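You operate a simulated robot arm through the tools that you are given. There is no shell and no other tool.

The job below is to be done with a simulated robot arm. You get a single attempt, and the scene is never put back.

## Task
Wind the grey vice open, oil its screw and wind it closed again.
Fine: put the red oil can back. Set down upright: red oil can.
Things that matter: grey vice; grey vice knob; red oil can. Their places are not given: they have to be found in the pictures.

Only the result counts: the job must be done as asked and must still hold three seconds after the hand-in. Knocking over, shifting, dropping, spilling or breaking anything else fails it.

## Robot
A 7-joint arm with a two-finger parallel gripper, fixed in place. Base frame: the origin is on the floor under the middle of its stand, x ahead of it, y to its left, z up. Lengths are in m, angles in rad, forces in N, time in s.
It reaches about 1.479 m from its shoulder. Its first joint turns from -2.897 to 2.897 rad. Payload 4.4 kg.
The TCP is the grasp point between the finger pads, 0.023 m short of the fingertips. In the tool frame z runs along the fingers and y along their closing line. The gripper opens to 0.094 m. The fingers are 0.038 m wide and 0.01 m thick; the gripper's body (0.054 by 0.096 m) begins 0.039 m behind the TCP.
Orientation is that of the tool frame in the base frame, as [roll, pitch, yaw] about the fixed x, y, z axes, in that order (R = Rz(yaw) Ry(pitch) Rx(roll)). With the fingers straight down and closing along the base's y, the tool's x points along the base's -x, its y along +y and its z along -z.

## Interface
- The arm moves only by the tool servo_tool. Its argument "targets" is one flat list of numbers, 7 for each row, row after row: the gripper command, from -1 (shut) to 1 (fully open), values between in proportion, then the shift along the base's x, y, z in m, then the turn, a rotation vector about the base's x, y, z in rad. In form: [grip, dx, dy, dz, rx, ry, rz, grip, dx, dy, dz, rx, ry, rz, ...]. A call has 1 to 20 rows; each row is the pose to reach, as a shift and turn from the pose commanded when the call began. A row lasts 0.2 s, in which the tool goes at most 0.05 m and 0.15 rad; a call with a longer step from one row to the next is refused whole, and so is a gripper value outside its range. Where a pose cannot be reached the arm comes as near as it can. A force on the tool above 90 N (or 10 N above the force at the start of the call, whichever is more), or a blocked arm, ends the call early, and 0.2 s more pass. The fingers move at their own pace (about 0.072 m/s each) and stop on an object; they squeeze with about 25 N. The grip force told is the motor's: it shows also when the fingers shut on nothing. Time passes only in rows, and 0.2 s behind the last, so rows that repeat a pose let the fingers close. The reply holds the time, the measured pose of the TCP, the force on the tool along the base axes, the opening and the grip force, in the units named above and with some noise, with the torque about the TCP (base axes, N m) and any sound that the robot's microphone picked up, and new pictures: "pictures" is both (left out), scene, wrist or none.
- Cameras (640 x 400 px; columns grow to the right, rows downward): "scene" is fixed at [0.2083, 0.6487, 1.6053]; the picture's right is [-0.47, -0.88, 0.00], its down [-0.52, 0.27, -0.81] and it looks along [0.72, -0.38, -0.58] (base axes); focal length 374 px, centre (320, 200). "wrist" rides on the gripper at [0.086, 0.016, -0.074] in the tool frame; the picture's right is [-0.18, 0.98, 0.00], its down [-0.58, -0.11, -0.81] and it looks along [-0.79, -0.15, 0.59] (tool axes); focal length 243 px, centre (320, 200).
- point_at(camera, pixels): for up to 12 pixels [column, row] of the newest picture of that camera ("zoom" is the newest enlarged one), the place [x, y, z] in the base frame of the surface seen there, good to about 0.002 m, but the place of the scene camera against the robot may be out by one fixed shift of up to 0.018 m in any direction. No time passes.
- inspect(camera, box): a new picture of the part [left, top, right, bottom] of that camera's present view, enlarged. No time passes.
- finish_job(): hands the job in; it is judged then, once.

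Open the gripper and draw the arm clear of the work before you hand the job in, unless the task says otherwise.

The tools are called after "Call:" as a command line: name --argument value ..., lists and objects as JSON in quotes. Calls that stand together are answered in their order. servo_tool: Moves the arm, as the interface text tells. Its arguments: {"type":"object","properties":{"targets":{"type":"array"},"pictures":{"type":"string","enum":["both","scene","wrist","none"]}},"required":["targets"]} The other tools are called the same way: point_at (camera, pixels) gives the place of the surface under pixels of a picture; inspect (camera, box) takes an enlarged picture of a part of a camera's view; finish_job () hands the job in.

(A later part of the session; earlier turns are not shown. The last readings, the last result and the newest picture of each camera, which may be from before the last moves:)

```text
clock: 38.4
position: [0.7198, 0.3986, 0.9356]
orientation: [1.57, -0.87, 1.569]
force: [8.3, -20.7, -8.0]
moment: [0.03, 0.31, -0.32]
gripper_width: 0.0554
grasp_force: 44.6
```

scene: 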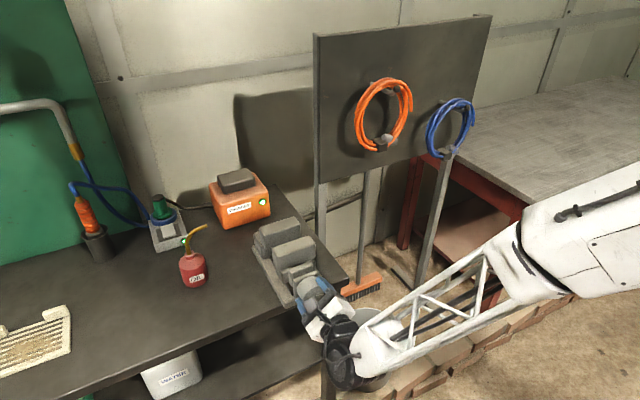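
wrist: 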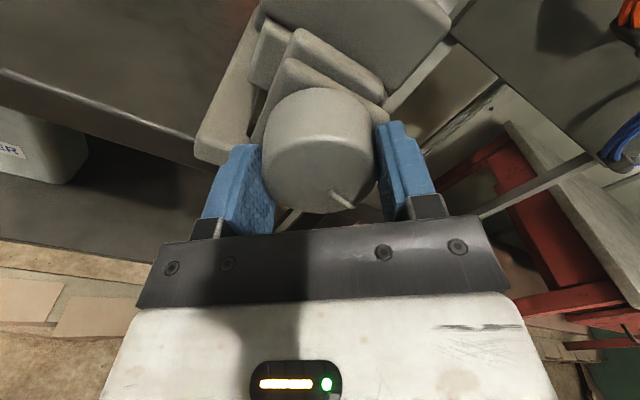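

The knob still follows with little torque (0.03 N m), and the block is nearing the plate. I continue another -0.6 rad.

Call:
servo_tool --targets '[-1, 0, -0.0005, 0, -0.12, 0, 0, -1, 0, -0.0005, 0, -0.24, 0, 0, -1, 0, -0.0005, 0, -0.36, 0, 0, -1, 0, -0.0005, 0, -0.48, 0, 0, -1, 0, -0.0005, 0, -0.6, 0, 0]'

Call:
inspect --camera "scene" --box '[240, 205, 340, 325]'

Call:
inspect --camera "wrist" --box '[200, 0, 460, 220]'

```text
clock: 39.6
position: [0.7201, 0.3983, 0.9359]
orientation: [1.569, -0.268, 1.571]
force: [2.3, -0.8, -13.7]
moment: [-0.06, -0.2, 0.55]
gripper_width: 0.0554
grasp_force: 45.0
```

scene: 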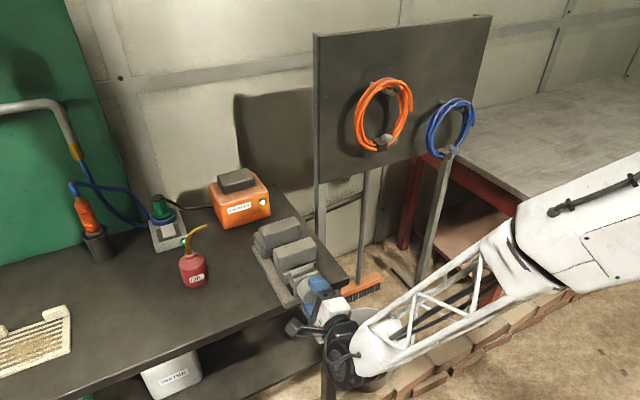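
wrist: 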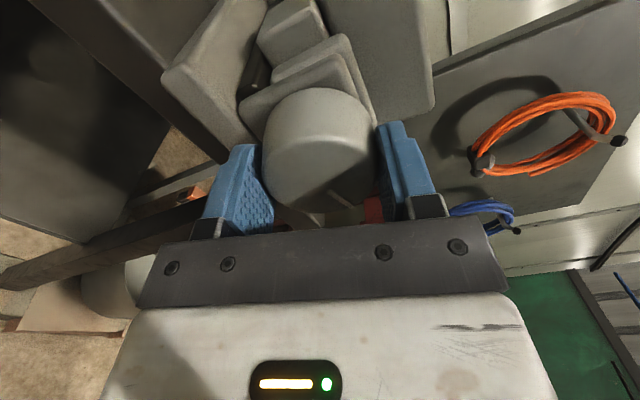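

```text
3.33 times, centred on (290, 265) of scene
```

zoom: 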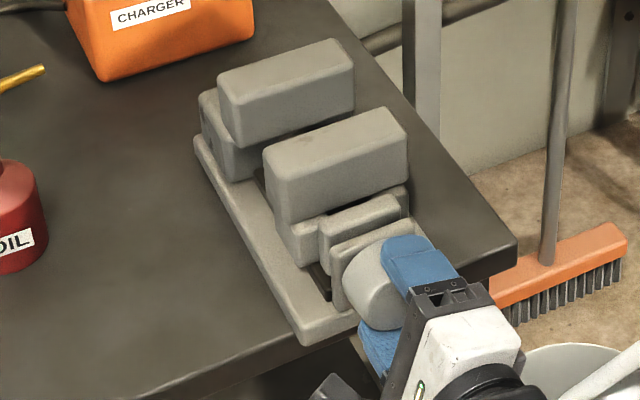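

```text
1.82 times, centred on (330, 110) of wrist
```

zoom: 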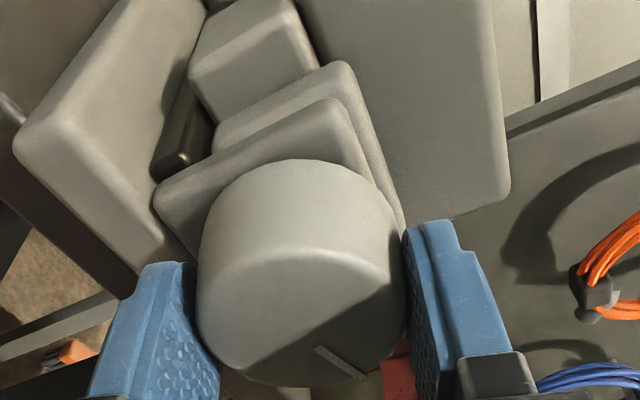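

The block is almost touching the end plate. I add -0.3 rad more in small steps to feel for the end of travel.

Call:
servo_tool --targets '[-1, 0, 0, 0, -0.08, 0, 0, -1, 0, 0, 0, -0.16, 0, 0, -1, 0, 0, 0, -0.24, 0, 0, -1, 0, 0, 0, -0.3, 0, 0]'

Call:
inspect --camera "wrist" --box '[200, 0, 460, 220]'

Call:
inspect --camera "scene" --box '[240, 205, 340, 325]'

```text
clock: 40.6
position: [0.7186, 0.3994, 0.9366]
orientation: [1.571, 0.03, 1.57]
force: [7.0, 10.1, -21.3]
moment: [1.62, 0.4, 0.28]
gripper_width: 0.0562
grasp_force: 45.1
```

scene: 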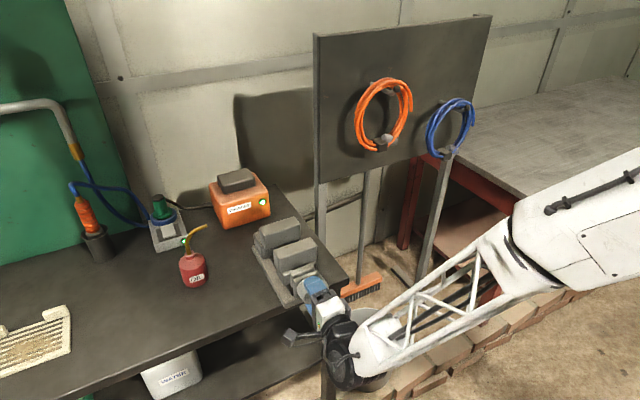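
wrist: 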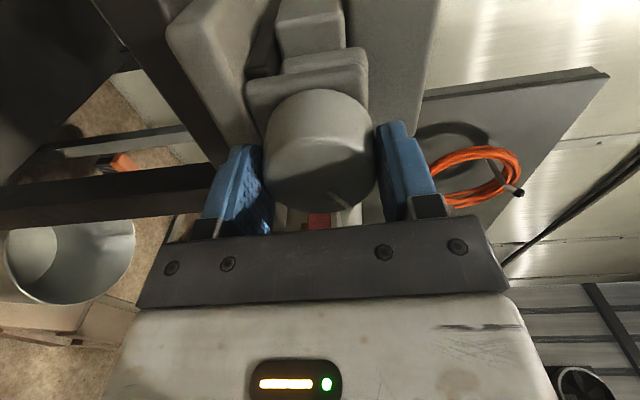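

```text
1.82 times, centred on (330, 110) of wrist
```

zoom: 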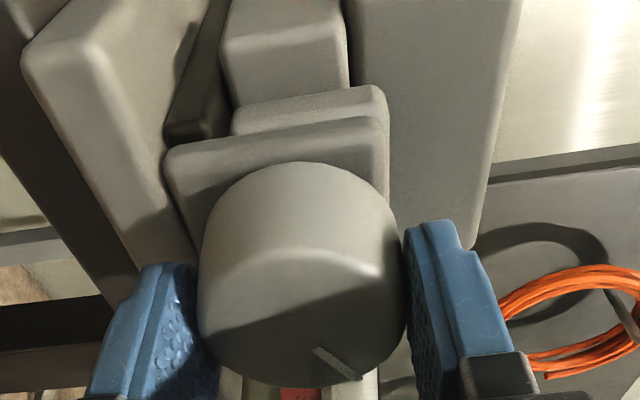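

```text
3.33 times, centred on (290, 265) of scene
```

zoom: 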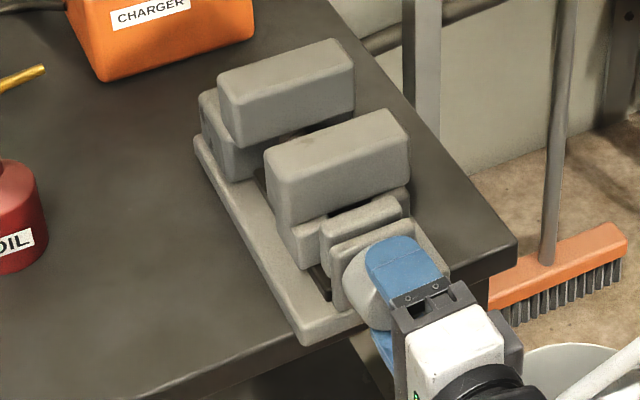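

The torque about x jumped to 1.62 N m: the vice is at its fully open stop. I open the fingers, back away along -x, then roll toward camera-up.

Call:
servo_tool --targets '[0, 0, 0, 0, 0, 0, 0, 1, 0, 0, 0, 0, 0, 0, 1, -0.002, 0, 0, 0, 0, 0, 1, -0.03, 0, 0, 0, 0, 0, 1, -0.07, 0, 0, 0, 0, 0, 1, -0.11, 0, 0.02, 0.15, 0, 0, 1, -0.12, 0, 0.05, 0.3, 0, 0, 1, -0.12, 0, 0.08, 0.45, 0, 0, 1, -0.12, 0, 0.1, 0.6, 0, 0, 1, -0.12, 0, 0.12, 0.75, 0, 0, 1, -0.12, 0, 0.14, 0.9, 0, 0, 1, -0.12, 0, 0.15, 1.05, 0, 0, 1, -0.12, 0, 0.15, 1.2, 0, 0, 1, -0.12, 0, 0.15, 1.35, 0, 0, 1, -0.12, 0, 0.15, 1.5, 0, 0, 1, -0.12, 0, 0.15, 1.6, 0, 0]'

Call:
inspect --camera "wrist" --box '[240, 0, 460, 200]'

Call:
inspect --camera "scene" --box '[240, 205, 340, 325]'

```text
clock: 44.0
position: [0.599, 0.4003, 1.0858]
orientation: [-1.646, -1.566, -1.498]
force: [0.7, 0.2, 0.1]
moment: [-0.04, 0.01, 0.0]
gripper_width: 0.0938
grasp_force: 0.0
```

scene: 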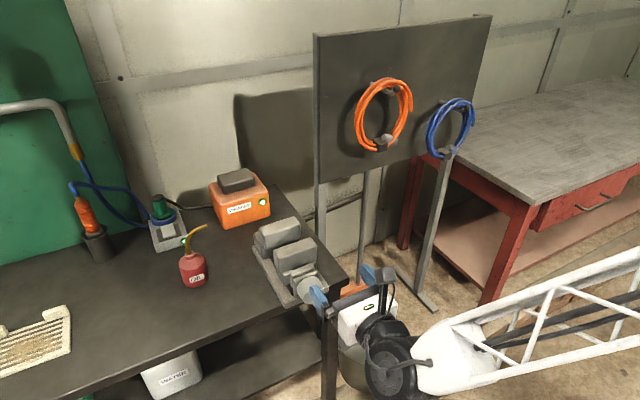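
wrist: 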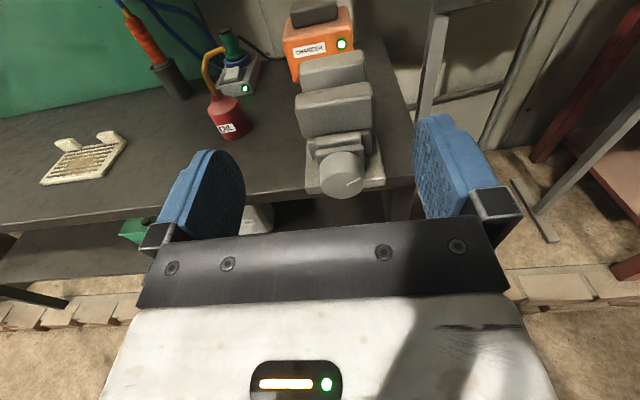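

```text
2.00 times, centred on (350, 100) of wrist
```

zoom: 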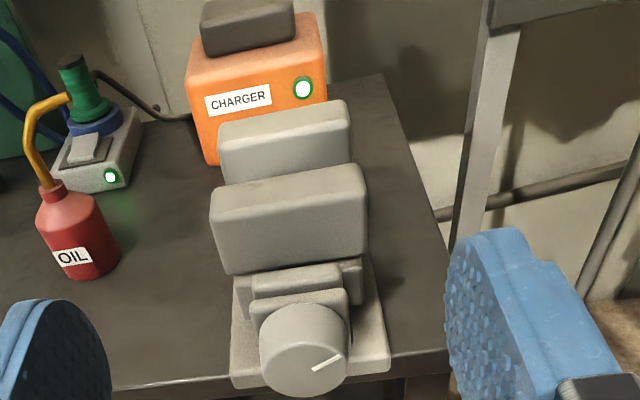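

```text
3.33 times, centred on (290, 265) of scene
```

zoom: 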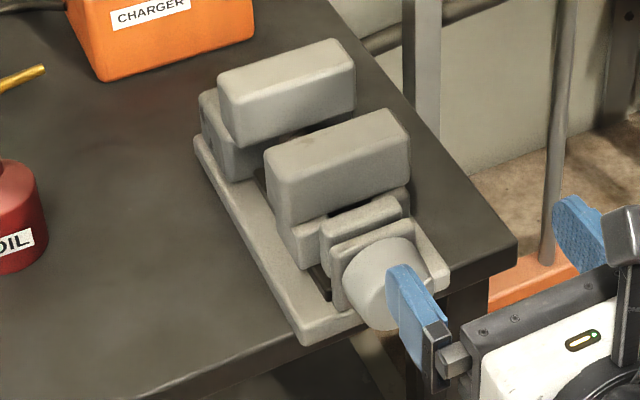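

The mark now points to about 2 o'clock and the jaw gap is open, but I can't see into it from here. I move above the vice with the hand pitched down, so the wrist camera looks almost straight into the gap and also sees the can.

Call:
servo_tool --targets '[1, 0.02, 0, 0.03, 0, 0.08, 0, 1, 0.05, 0, 0.06, 0, 0.16, 0, 1, 0.085, 0, 0.085, 0, 0.25, 0, 1, 0.12, 0, 0.1, 0, 0.33, 0, 1, 0.155, 0, 0.115, 0, 0.42, 0, 1, 0.19, 0, 0.115, 0, 0.5, 0, 1, 0.22, 0, 0.115, 0, 0.5, 0, 1, 0.22, 0, 0.115, 0, 0.5, 0]'

Call:
inspect --camera "wrist" --box '[220, 60, 420, 220]'

Call:
inspect --camera "wrist" --box '[60, 40, 260, 200]'

```text
clock: 45.8
position: [0.8211, 0.399, 1.2021]
orientation: [-3.14, -1.07, -0.001]
force: [0.4, -0.1, -1.1]
moment: [-0.03, 0.01, -0.02]
gripper_width: 0.0942
grasp_force: 0.1
```

scene: 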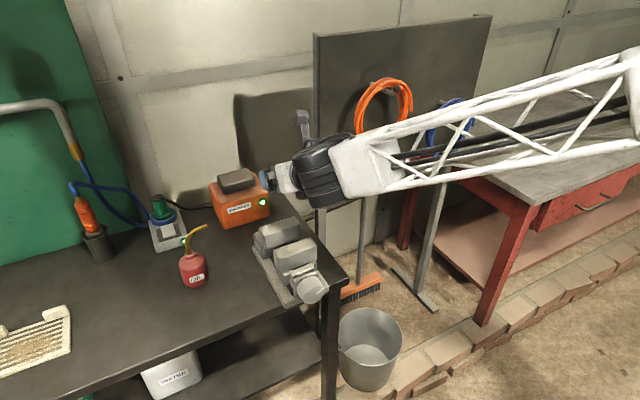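
wrist: 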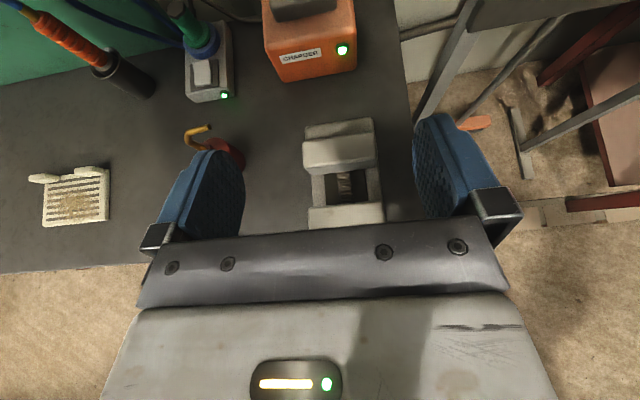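

```text
2.50 times, centred on (320, 140) of wrist
```

zoom: 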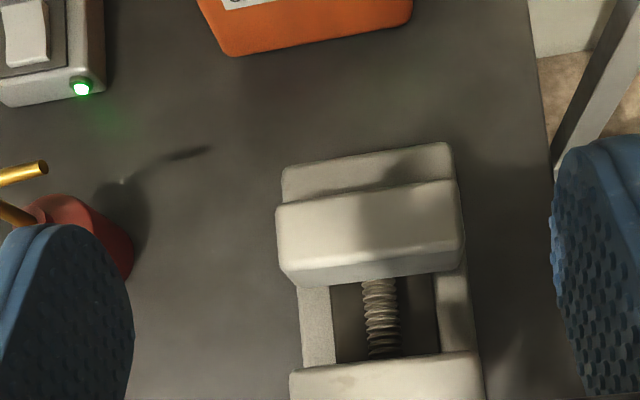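

```text
2.50 times, centred on (160, 120) of wrist
```

zoom: 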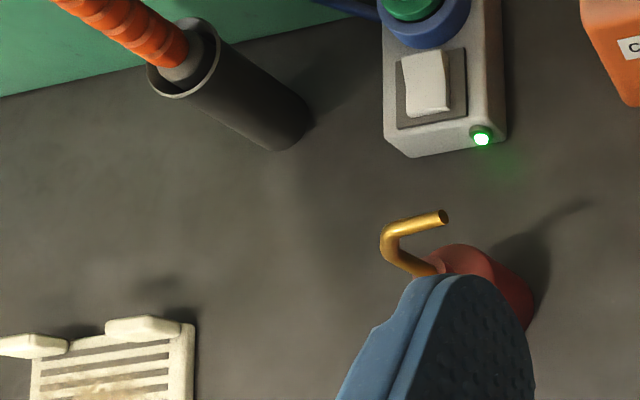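

Straight down, the screw is clearly exposed between the jaws at about (344,184) in the wrist picture. I measure the screw, gap edges and can parts.

Call:
point_at --camera "wrist" --pixels '[[344, 178], [344, 184], [345, 192], [345, 198], [335, 165], [340, 205], [310, 160], [376, 155], [320, 190], [372, 185], [330, 190], [362, 190]]'

Call:
point_at --camera "wrist" --pixels '[[209, 127], [200, 129], [190, 133], [188, 140], [192, 147], [198, 150], [222, 145], [235, 152], [215, 141], [150, 200], [260, 120], [240, 165]]'

```text
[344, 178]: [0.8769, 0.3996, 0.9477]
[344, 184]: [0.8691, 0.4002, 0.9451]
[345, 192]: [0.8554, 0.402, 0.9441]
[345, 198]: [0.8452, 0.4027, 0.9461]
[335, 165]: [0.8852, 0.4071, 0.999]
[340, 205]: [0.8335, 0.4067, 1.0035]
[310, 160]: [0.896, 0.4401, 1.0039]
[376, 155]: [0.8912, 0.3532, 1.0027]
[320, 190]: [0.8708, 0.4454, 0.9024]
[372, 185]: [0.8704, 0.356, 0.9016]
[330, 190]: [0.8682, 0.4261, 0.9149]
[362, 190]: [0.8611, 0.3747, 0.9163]
```

```text
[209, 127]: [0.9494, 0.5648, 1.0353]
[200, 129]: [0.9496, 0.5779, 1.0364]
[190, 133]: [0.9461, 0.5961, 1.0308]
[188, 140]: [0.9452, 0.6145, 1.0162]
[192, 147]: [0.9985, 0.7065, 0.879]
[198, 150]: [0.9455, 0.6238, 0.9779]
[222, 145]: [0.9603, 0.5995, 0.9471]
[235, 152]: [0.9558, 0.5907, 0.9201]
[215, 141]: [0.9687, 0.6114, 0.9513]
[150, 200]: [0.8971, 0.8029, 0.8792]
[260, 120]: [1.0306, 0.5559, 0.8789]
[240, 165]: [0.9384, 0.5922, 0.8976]
```

The exposed screw runs at y≈0.400 with its top at z≈0.945, x 0.842–0.877. The can's spout tip is at about (0.949, 0.565, 1.035), pointing -y from a can axis near (0.948, 0.62). I move in front of the can, pitched about 0.3 rad down, for a clear view before the side grasp.

Call:
servo_tool --targets '[1, -0.006, 0.04, -0.02, 0, -0.033, 0, 1, -0.012, 0.08, -0.04, 0, -0.066, 0, 1, -0.018, 0.12, -0.06, 0, -0.1, 0, 1, -0.024, 0.16, -0.08, 0, -0.133, 0, 1, -0.03, 0.2, -0.1, 0, -0.166, 0, 1, -0.036, 0.221, -0.122, 0, -0.2, 0, 1, -0.036, 0.221, -0.122, 0, -0.2, 0]'

Call:
inspect --camera "wrist" --box '[240, 20, 440, 200]'

```text
clock: 47.4
position: [0.7838, 0.622, 1.0796]
orientation: [-3.138, -1.271, -0.003]
force: [0.8, 0.9, -0.6]
moment: [-0.03, -0.06, -0.02]
gripper_width: 0.0942
grasp_force: 0.1
```

scene: 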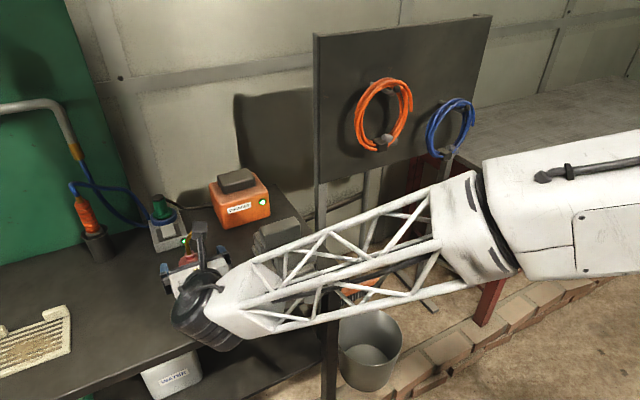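
wrist: 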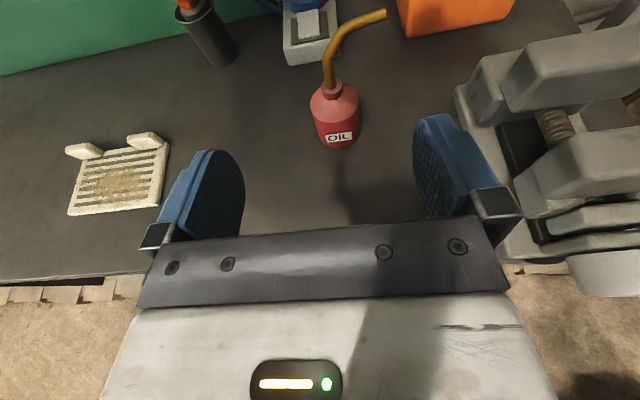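

```text
2.22 times, centred on (340, 110) of wrist
```

zoom: 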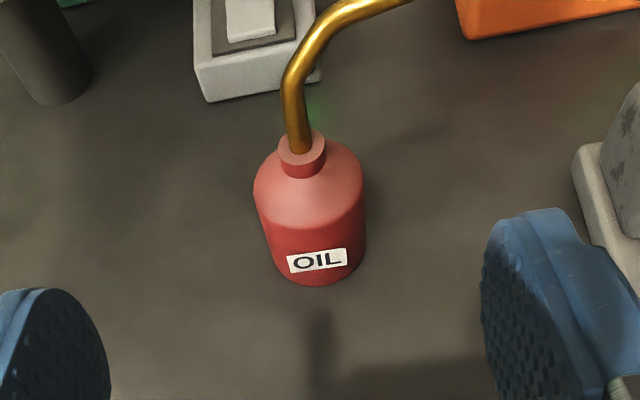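

The can is now in clear view at (335,115). In the scene the forearm crosses in front of the vice, so I check its height along with precise can dimensions.

Call:
point_at --camera "scene" --pixels '[[205, 315], [230, 300], [250, 305], [300, 320], [350, 305], [420, 285], [285, 262], [430, 210], [500, 250], [190, 320], [225, 345], [215, 290]]'

Call:
point_at --camera "zoom" --pixels '[[256, 195], [362, 190], [310, 225], [318, 260], [302, 165], [280, 150], [324, 148], [296, 120], [300, 75], [318, 283], [275, 270], [364, 250]]'

Call:
point_at --camera "wrist" --pixels '[[385, 12], [375, 15], [365, 18], [350, 27], [340, 36], [333, 50], [328, 65], [329, 80], [335, 100], [335, 147], [300, 140], [335, 130]]'

```text
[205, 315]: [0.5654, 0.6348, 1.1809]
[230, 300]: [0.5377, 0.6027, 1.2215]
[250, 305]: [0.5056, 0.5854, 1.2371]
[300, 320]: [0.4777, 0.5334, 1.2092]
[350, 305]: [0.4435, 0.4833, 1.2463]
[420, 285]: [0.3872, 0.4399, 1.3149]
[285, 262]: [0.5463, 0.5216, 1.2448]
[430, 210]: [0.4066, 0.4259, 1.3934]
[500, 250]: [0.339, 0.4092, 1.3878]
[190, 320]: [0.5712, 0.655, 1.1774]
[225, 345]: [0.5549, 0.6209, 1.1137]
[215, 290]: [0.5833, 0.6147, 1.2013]
```

```text
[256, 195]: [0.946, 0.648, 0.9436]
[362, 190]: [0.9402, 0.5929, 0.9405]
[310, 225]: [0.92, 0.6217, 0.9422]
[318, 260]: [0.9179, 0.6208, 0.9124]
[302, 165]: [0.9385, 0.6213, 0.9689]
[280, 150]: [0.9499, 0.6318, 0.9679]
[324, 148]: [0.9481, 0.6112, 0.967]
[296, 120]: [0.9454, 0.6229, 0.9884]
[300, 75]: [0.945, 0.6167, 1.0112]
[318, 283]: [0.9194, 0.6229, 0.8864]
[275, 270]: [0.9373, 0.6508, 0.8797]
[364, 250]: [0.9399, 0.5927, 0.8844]
```

```text
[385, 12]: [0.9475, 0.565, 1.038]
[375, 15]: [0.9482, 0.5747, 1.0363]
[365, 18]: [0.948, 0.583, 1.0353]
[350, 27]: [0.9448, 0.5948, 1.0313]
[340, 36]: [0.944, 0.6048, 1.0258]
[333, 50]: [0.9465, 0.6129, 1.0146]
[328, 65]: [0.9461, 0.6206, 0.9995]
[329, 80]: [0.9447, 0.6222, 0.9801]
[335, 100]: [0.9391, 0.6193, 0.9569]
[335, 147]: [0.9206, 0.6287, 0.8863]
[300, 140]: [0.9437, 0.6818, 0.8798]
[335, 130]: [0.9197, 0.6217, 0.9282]
```

The forearm is well back (x<0.58), clear of the table. The can body has its axis at (0.947, 0.6205), radius 0.028, z 0.880–0.943, with the spout tip at (0.9475, 0.565, 1.038). I descend in front of it to z≈0.918.

Call:
servo_tool --targets '[1, 0.004, -0.0005, -0.04, 0, 0, 0, 1, 0.008, -0.0005, -0.08, 0, 0, 0, 1, 0.012, -0.0005, -0.12, 0, 0, 0, 1, 0.016, -0.0005, -0.15, 0, 0, 0, 1, 0.03, -0.0005, -0.162, 0, 0, 0, 1, 0.03, -0.0005, -0.162, 0, 0, 0]'

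Call:
point_at --camera "wrist" --pixels '[[320, 60], [320, 100], [300, 80], [360, 80], [320, 30]]'

```text
clock: 48.8
position: [0.8142, 0.6206, 0.9158]
orientation: [-3.14, -1.271, -0.004]
force: [0.7, -0.3, 0.9]
moment: [-0.01, 0.0, -0.05]
gripper_width: 0.0939
grasp_force: 0.0
```

scene: 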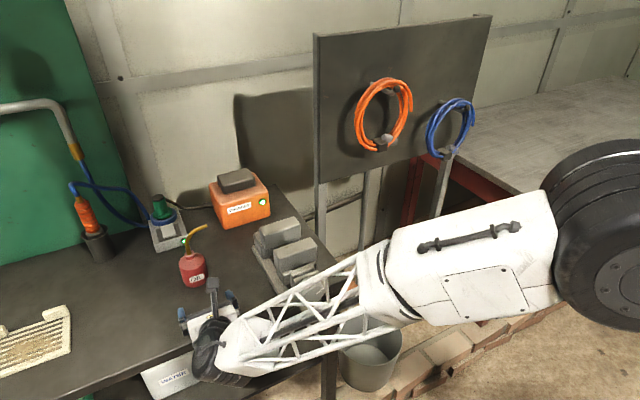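
wrist: 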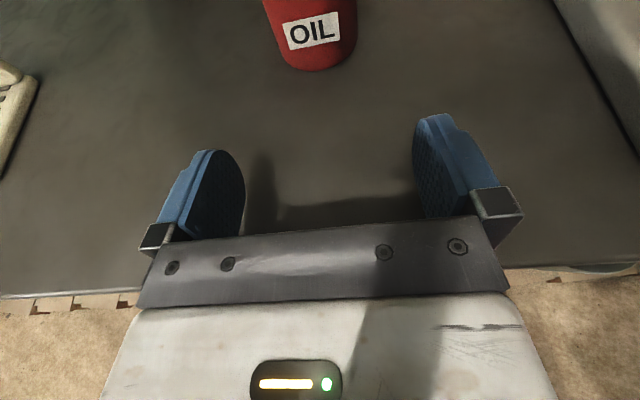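

```text
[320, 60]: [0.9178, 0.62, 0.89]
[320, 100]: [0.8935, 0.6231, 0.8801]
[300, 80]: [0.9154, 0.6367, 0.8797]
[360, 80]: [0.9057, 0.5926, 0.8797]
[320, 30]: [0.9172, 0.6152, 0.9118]
```

The can is straight ahead with its front at x≈0.918, y≈0.620. I advance 0.128 m with open fingers, then look before closing.

Call:
servo_tool --targets '[1, 0.035, 0, 0.001, 0, 0, 0, 1, 0.07, 0, 0.002, 0, 0, 0, 1, 0.1, 0, 0.002, 0, 0, 0, 1, 0.12, 0, 0.002, 0, 0, 0, 1, 0.128, 0, 0.002, 0, 0, 0, 1, 0.128, 0, 0.002, 0, 0, 0]'

```text
clock: 50.2
position: [0.941, 0.6212, 0.9181]
orientation: [-3.139, -1.27, -0.006]
force: [-0.3, 0.7, 0.3]
moment: [0.01, -0.01, -0.03]
gripper_width: 0.0939
grasp_force: 0.0
```

scene: 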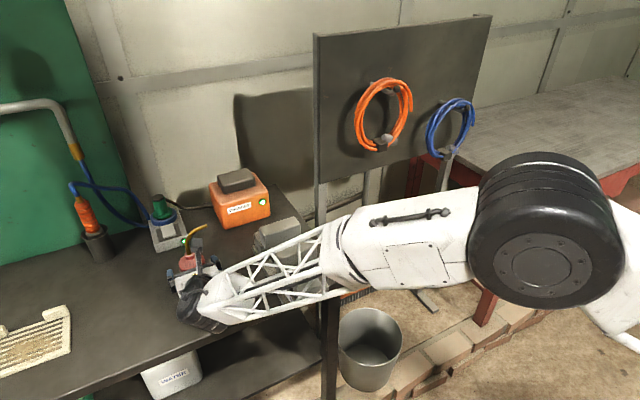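
wrist: 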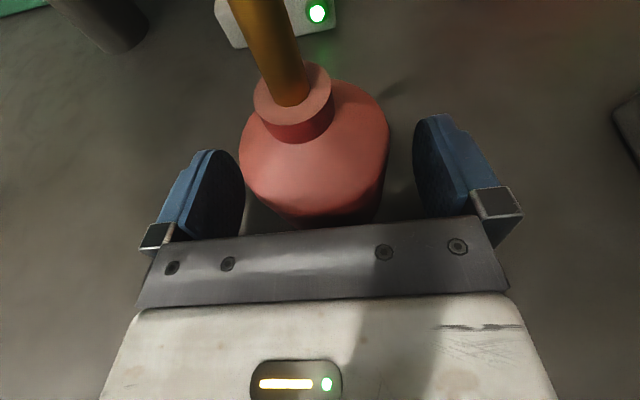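

The fingers straddle the can body properly. I close the gripper and hold.

Call:
servo_tool --targets '[0.2, 0, 0, 0, 0, 0, 0, -1, 0, 0, 0, 0, 0, 0, -1, 0, 0, 0, 0, 0, 0, -1, 0, 0, 0, 0, 0, 0]'

```text
clock: 51.2
position: [0.9409, 0.6201, 0.9189]
orientation: [-3.137, -1.271, -0.002]
force: [1.8, 0.3, 0.8]
moment: [-0.04, -0.05, 0.03]
gripper_width: 0.0612
grasp_force: 25.0
```

scene: 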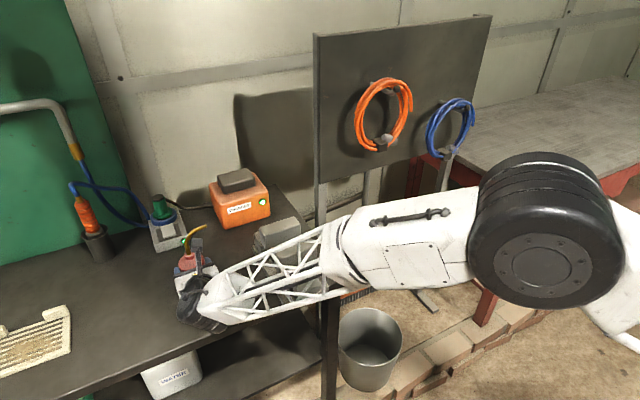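
wrist: 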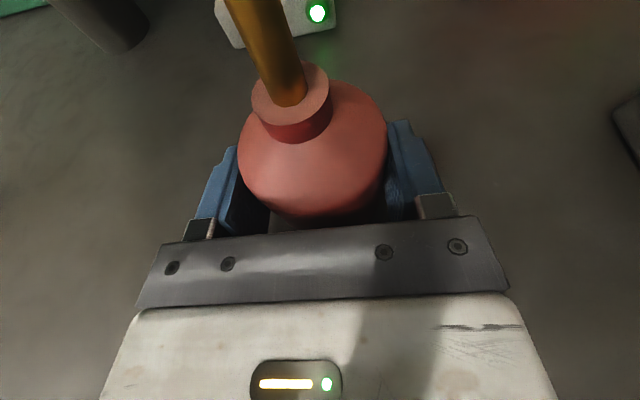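

The can is gripped (0.061 m, 25 N), but with this grasp the camera housing would swing onto the moving jaw when I tip the can. A grasp yawed about 45° keeps the camera well above the jaws, so I check for obstacles such as the white grill on the +y side first.

Call:
point_at --camera "scene" --pixels '[[40, 340], [70, 312], [70, 345], [5, 330], [55, 310], [10, 375], [95, 255], [95, 235], [100, 320], [140, 300], [205, 315], [185, 310]]'

Call:
inspect --camera "scene" --box '[150, 210, 270, 340]'

```text
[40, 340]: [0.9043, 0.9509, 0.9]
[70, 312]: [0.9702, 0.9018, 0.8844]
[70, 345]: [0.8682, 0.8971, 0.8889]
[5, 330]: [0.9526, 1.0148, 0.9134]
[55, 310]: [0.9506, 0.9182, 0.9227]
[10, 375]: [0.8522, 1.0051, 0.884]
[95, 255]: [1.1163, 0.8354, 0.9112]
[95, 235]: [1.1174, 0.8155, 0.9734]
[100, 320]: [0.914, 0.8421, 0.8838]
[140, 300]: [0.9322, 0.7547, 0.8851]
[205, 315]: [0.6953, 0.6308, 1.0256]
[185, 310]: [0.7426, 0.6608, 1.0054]
```

```text
3.08 times, centred on (210, 275) of scene
```

zoom: 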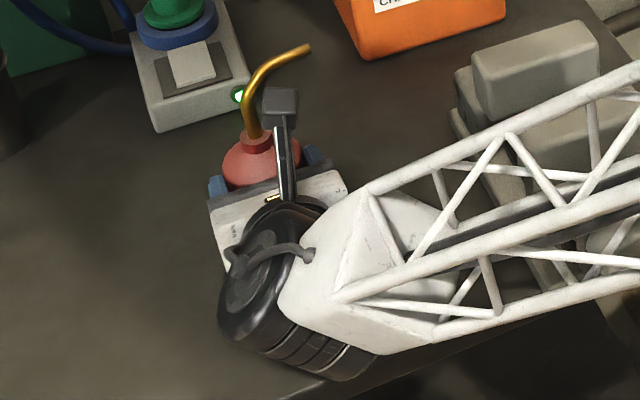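

The grill is at y>0.89 and low, so the yawed pose is free of it. I check how low the black wrist housing sits now, to be sure it clears the table when it swings over it.

Call:
point_at --camera "zoom" --pixels '[[232, 330], [245, 350], [260, 355], [300, 365], [340, 375], [225, 300], [240, 230], [225, 215], [280, 105], [272, 90], [295, 120], [230, 270]]'

```text
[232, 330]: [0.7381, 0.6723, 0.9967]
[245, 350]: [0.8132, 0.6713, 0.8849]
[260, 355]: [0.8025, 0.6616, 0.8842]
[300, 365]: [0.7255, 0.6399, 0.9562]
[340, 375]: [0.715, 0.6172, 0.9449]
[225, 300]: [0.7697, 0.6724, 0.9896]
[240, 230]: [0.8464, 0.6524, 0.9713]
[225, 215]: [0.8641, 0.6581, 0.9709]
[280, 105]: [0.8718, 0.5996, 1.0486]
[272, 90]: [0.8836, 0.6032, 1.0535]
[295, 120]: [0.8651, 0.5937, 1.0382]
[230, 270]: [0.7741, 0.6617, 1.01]
```

The flange housing has radius ≈0.053 and bottoms at about z 0.914, so it clears the table (0.879) when yawed. I open the fingers and rotate in place about the can by -0.785 rad of yaw, raising 5 mm.

Call:
servo_tool --targets '[0.3, 0, 0, 0, 0, 0, 0, 1, 0, 0, 0, 0, 0, 0, 1, 0, 0, 0, 0, 0, 0, 1, 0.0003, 0.0007, 0.002, 0, 0, -0.13, 1, 0.0006, 0.0014, 0.004, 0, 0, -0.26, 1, 0.001, 0.002, 0.005, 0, 0, -0.39, 1, 0.0014, 0.0028, 0.005, 0, 0, -0.52, 1, 0.0018, 0.0035, 0.005, 0, 0, -0.65, 1, 0.002, 0.0042, 0.005, 0, 0, -0.785, 1, 0.002, 0.0042, 0.005, 0, 0, -0.785]'

Call:
inspect --camera "scene" --box '[130, 200, 270, 340]'

```text
clock: 53.4
position: [0.9442, 0.624, 0.9235]
orientation: [-3.14, -1.27, -0.788]
force: [-0.5, 0.7, -0.4]
moment: [-0.02, 0.04, 0.01]
gripper_width: 0.0941
grasp_force: 0.0
```

scene: 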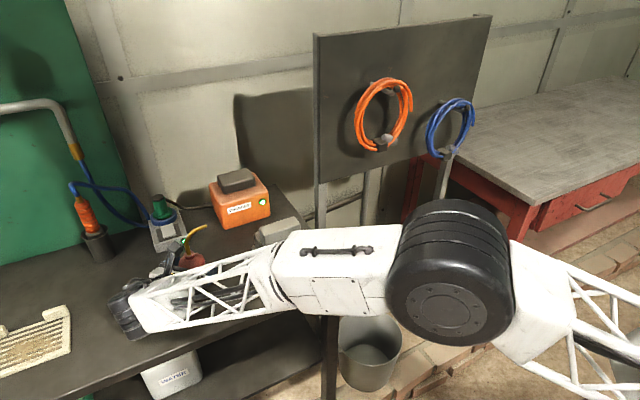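
wrist: 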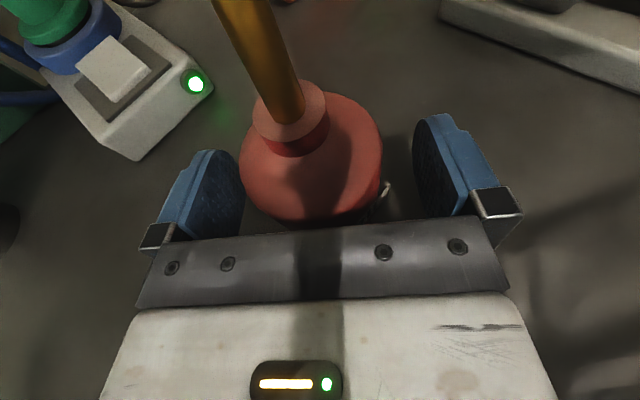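

```text
2.86 times, centred on (200, 270) of scene
```

zoom: 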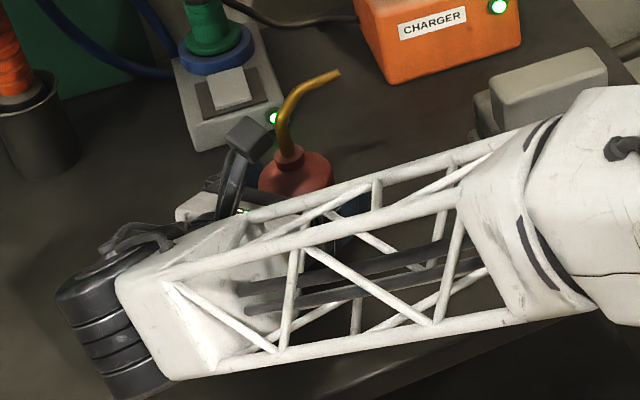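

The yaw went cleanly, with the can body still centred between the fingers at (315,150). I check the forearm's height near the vice, then close on the can.

Call:
point_at --camera "scene" --pixels '[[180, 290], [220, 275], [250, 310], [270, 265], [300, 240], [330, 300], [380, 240], [250, 262]]'

Call:
servo_tool --targets '[0.2, 0, 0, 0, 0, 0, 0, -1, 0, 0, 0, 0, 0, 0, -1, 0, 0, 0, 0, 0, 0, -1, 0, 0, 0, 0, 0, 0]'

```text
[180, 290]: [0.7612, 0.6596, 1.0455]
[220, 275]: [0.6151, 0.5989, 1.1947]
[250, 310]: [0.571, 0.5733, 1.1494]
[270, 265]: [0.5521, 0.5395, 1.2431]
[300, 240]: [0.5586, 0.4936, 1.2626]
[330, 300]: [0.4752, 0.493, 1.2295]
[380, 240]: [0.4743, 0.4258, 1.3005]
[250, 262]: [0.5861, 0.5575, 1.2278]
```

```text
clock: 54.4
position: [0.9427, 0.6247, 0.9241]
orientation: [-3.139, -1.271, -0.789]
force: [0.3, 0.0, 1.0]
moment: [0.03, 0.03, -0.02]
gripper_width: 0.0608
grasp_force: 24.5
```

scene: 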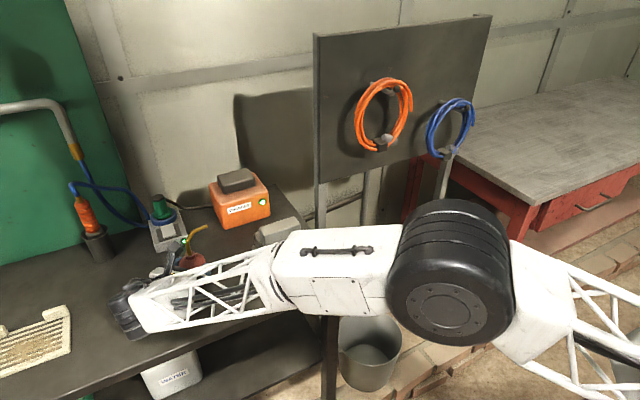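
wrist: 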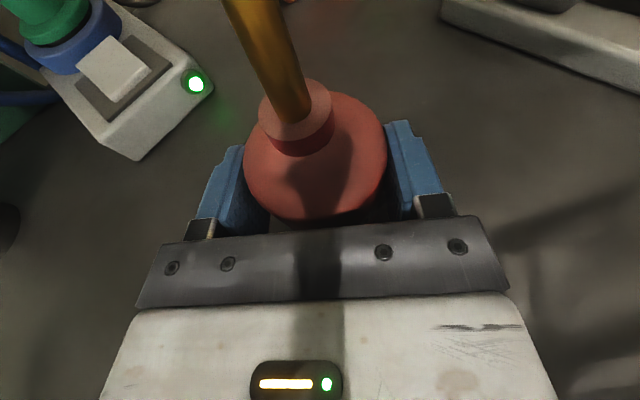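

The can is held at 0.061 m. I lift it straight up 0.17 m, upright, and check that it comes along.

Call:
servo_tool --targets '[-1, 0, 0, 0.02, 0, 0, 0, -1, 0, 0, 0.055, 0, 0, 0, -1, 0, 0, 0.095, 0, 0, 0, -1, 0, 0, 0.135, 0, 0, 0, -1, 0, 0, 0.17, 0, 0, 0, -1, 0, 0, 0.17, 0, 0, 0]'

Call:
inspect --camera "scene" --box '[110, 150, 330, 320]'

```text
clock: 55.8
position: [0.9407, 0.6234, 1.0928]
orientation: [-3.141, -1.272, -0.787]
force: [-0.1, 0.7, -3.2]
moment: [0.05, -0.01, -0.01]
gripper_width: 0.0607
grasp_force: 24.7
```

scene: 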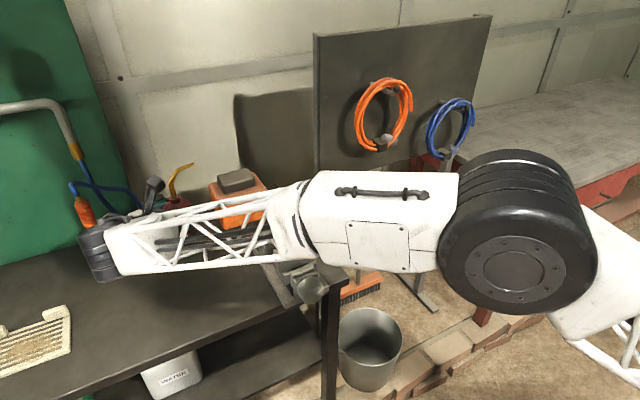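
wrist: 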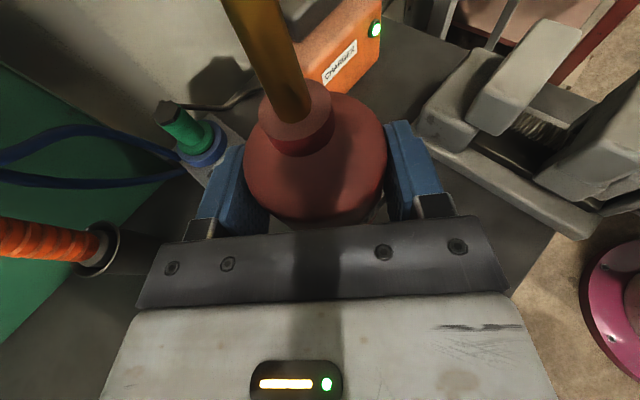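

```text
2.35 times, centred on (220, 235) of scene
```

zoom: 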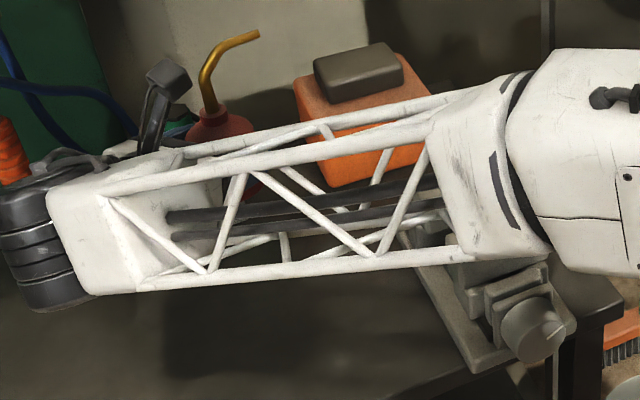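

The can is lifted cleanly and upright. I measure the spout tip with the scene camera, and the jaw gap with the wrist camera where it shows at (540,125).

Call:
point_at --camera "zoom" --pixels '[[257, 35], [250, 38], [240, 42], [225, 52], [208, 75], [206, 95], [213, 115]]'

Call:
point_at --camera "wrist" --pixels '[[540, 128], [530, 122], [550, 135], [512, 125], [525, 80], [553, 40], [555, 165], [590, 140], [610, 100], [575, 60], [500, 130], [540, 170]]'

Call:
inspect --camera "wrist" --box '[440, 0, 640, 200]'

```text
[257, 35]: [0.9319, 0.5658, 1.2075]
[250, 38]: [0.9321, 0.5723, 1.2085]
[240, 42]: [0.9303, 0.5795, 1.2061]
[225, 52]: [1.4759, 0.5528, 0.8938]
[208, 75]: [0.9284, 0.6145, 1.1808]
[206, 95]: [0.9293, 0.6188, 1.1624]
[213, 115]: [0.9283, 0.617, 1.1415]
```

```text
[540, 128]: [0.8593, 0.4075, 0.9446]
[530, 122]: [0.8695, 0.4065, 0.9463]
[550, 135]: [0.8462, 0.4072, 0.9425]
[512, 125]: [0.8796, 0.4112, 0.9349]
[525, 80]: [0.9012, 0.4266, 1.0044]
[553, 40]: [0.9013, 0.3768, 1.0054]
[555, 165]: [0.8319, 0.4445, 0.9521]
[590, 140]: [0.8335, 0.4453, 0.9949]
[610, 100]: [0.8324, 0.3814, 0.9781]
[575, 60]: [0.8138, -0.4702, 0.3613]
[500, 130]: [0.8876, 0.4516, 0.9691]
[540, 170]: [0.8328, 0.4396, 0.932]
```

```text
2.00 times, centred on (540, 100) of wrist
```

zoom: 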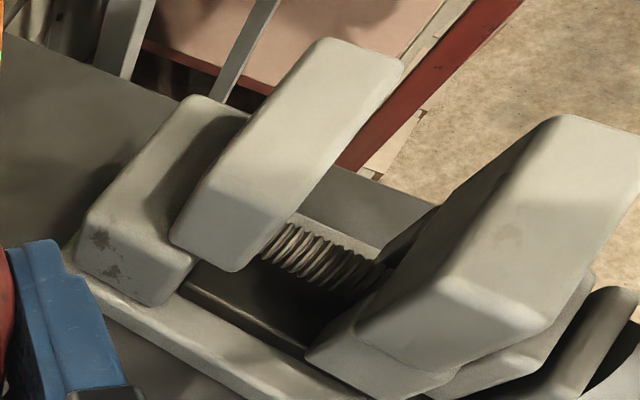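

Tip and gap measure consistently: the jaw gap spans x 0.833–0.879 with the screw at y≈0.40. The tip sits about (0.002, -0.0625, 0.111) from the TCP. I carry the can upright to put the tip above the gap centre (0.856, 0.400) at z≈1.20.

Call:
servo_tool --targets '[-1, -0.012, -0.022, 0, 0, 0, 0, -1, -0.03, -0.055, 0, 0, 0, 0, -1, -0.048, -0.088, 0, 0, 0, 0, -1, -0.066, -0.121, 0, 0, 0, 0, -1, -0.08, -0.147, 0, 0, 0, 0, -1, -0.0885, -0.1615, 0, 0, 0, 0, -1, -0.0885, -0.1615, 0, 0, 0, 0]'

Call:
inspect --camera "scene" --box '[180, 130, 380, 310]'

```text
clock: 57.4
position: [0.8546, 0.4607, 1.0954]
orientation: [-3.14, -1.269, -0.786]
force: [-1.0, -0.1, -2.7]
moment: [0.0, 0.03, 0.03]
gripper_width: 0.0607
grasp_force: 25.0
```

scene: 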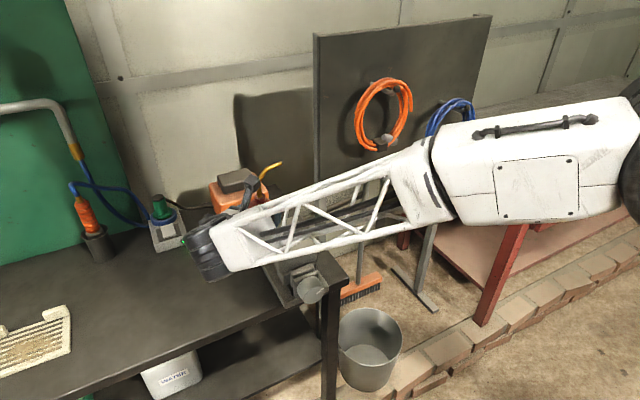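
wrist: 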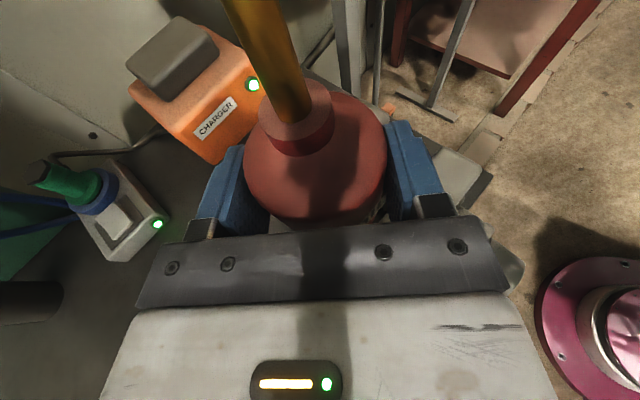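

```text
2.22 times, centred on (280, 220) of scene
```

zoom: 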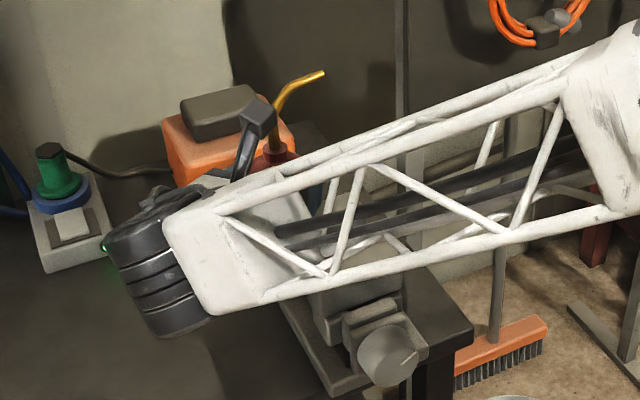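

The can is upright above the vice. I measure the tip with the scene camera; the target in that camera's frame is about (0.843, 0.4065).

Call:
point_at --camera "zoom" --pixels '[[322, 73], [315, 76], [300, 83], [280, 105], [276, 130], [200, 270], [240, 250], [300, 290], [400, 200], [250, 300]]'

```text
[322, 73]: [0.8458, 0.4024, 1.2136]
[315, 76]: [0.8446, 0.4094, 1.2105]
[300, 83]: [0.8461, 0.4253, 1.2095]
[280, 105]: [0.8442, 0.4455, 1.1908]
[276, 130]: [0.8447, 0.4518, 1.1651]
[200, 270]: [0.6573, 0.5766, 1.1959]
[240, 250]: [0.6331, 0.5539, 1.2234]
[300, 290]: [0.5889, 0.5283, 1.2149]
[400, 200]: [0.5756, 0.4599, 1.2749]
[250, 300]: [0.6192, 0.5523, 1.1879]
```

The tip measures (0.858, 0.396, 1.208) in base terms, so its offset from the TCP is about (0.004, -0.065, 0.1125). I start tilting about +x while keeping the tip over the gap and lowering it, checking the first 0.56 rad.

Call:
servo_tool --targets '[-1, -0.001, 0.003, 0, 0, 0, 0, -1, -0.002, 0.0181, -0.0118, 0.14, 0, 0, -1, -0.002, 0.0316, -0.0296, 0.28, 0, 0, -1, -0.002, 0.0433, -0.0507, 0.42, 0, 0, -1, -0.002, 0.0529, -0.0653, 0.56, 0, 0]'

Call:
inspect --camera "scene" --box '[180, 130, 380, 310]'

```text
clock: 58.6
position: [0.8516, 0.5165, 1.0273]
orientation: [-2.587, -0.771, -1.276]
force: [0.4, 0.2, -3.1]
moment: [0.04, 0.03, 0.01]
gripper_width: 0.0605
grasp_force: 25.2
```

scene: 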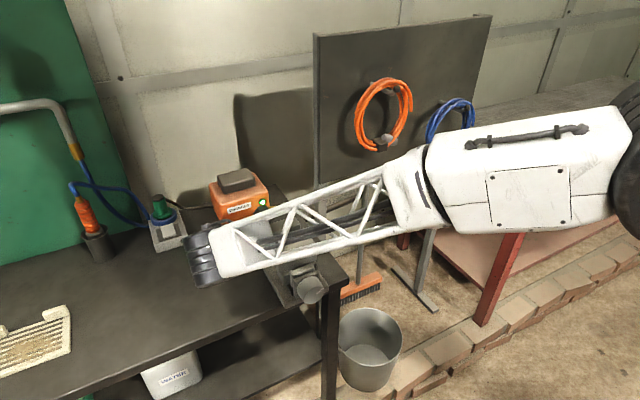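
wrist: 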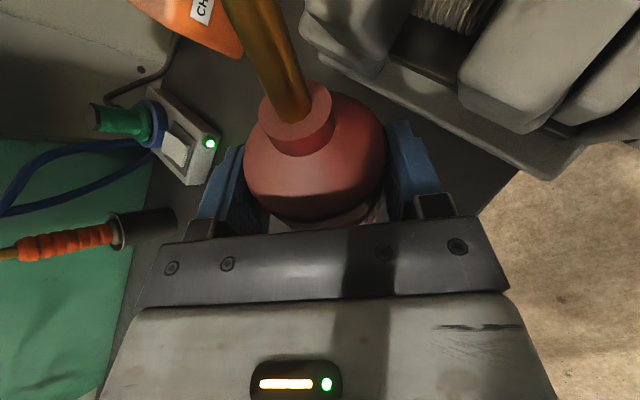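

```text
2.22 times, centred on (280, 220) of scene
```

zoom: 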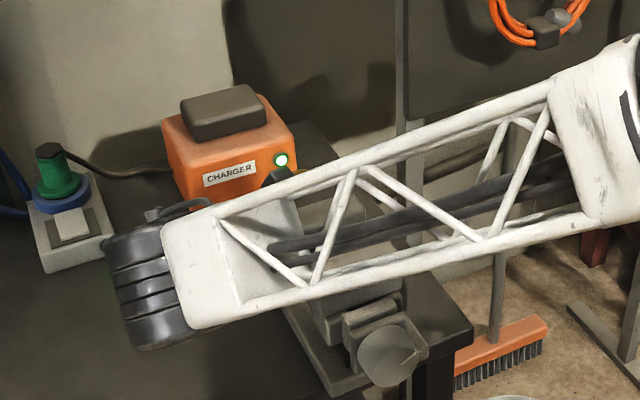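

Tilt of 0.56 rad reached as commanded, no flags. I continue to 1.12 rad, keeping the tip over the gap at z≈1.005.

Call:
servo_tool --targets '[-1, 0, 0.0073, -0.0083, 0.14, 0, 0, -1, 0, 0.0123, -0.0159, 0.28, 0, 0, -1, 0, 0.0147, -0.0179, 0.42, 0, 0, -1, 0, 0.0147, -0.0147, 0.56, 0, 0]'

Call:
inspect --camera "wrist" --box '[220, 0, 480, 180]'

Call:
inspect --camera "scene" --box '[180, 150, 380, 310]'

```text
clock: 59.6
position: [0.8526, 0.5302, 1.0134]
orientation: [-2.429, -0.227, -1.355]
force: [0.6, -0.2, -2.8]
moment: [0.01, 0.0, -0.03]
gripper_width: 0.0607
grasp_force: 25.2
```

scene: 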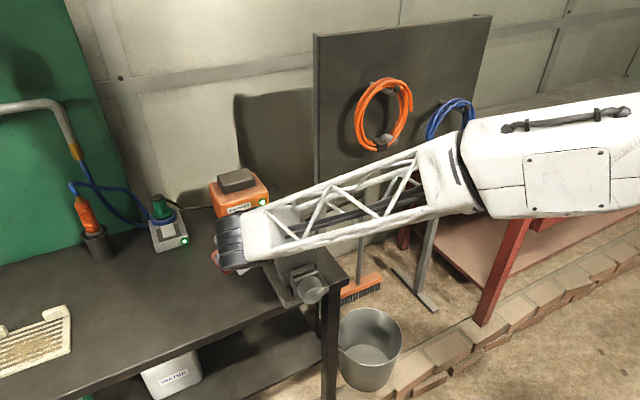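
wrist: 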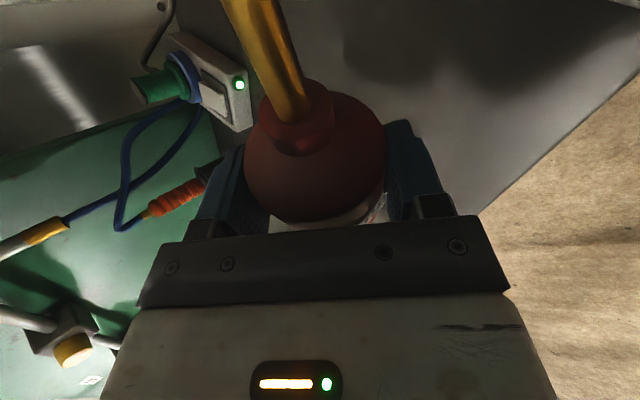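

```text
2.22 times, centred on (350, 90) of wrist
```

zoom: 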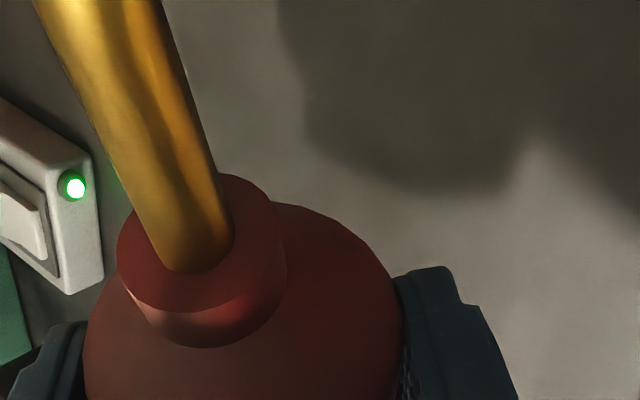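

```text
2.50 times, centred on (280, 230) of scene
```

zoom: 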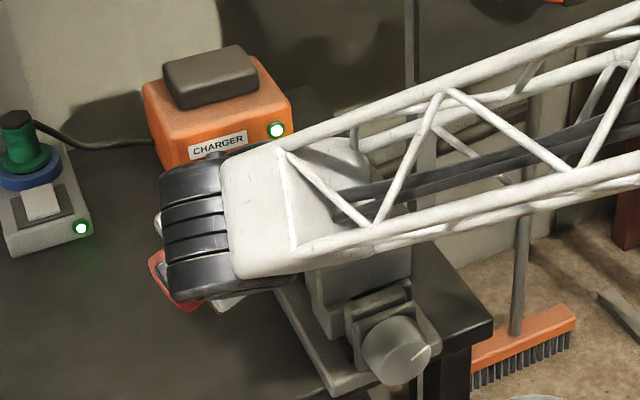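

Tracking matches the plan within 1 mm, but the wrist now hides the spout from the scene camera. I check how high the wrist and forearm end are above the jaws before lowering further.

Call:
point_at --camera "zoom" --pixels '[[240, 265], [260, 272], [320, 255], [250, 200], [200, 285], [185, 200], [300, 200], [350, 220], [340, 290], [160, 280], [360, 270], [380, 330]]'

```text
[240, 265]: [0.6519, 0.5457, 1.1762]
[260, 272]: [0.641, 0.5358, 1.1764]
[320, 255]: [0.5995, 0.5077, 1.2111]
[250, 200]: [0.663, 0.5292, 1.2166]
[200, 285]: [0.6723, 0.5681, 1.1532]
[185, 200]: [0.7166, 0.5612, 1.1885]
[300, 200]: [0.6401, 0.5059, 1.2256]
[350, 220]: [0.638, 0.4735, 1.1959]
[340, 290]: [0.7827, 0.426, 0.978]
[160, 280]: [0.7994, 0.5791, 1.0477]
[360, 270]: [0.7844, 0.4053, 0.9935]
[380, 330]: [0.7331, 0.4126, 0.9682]
```

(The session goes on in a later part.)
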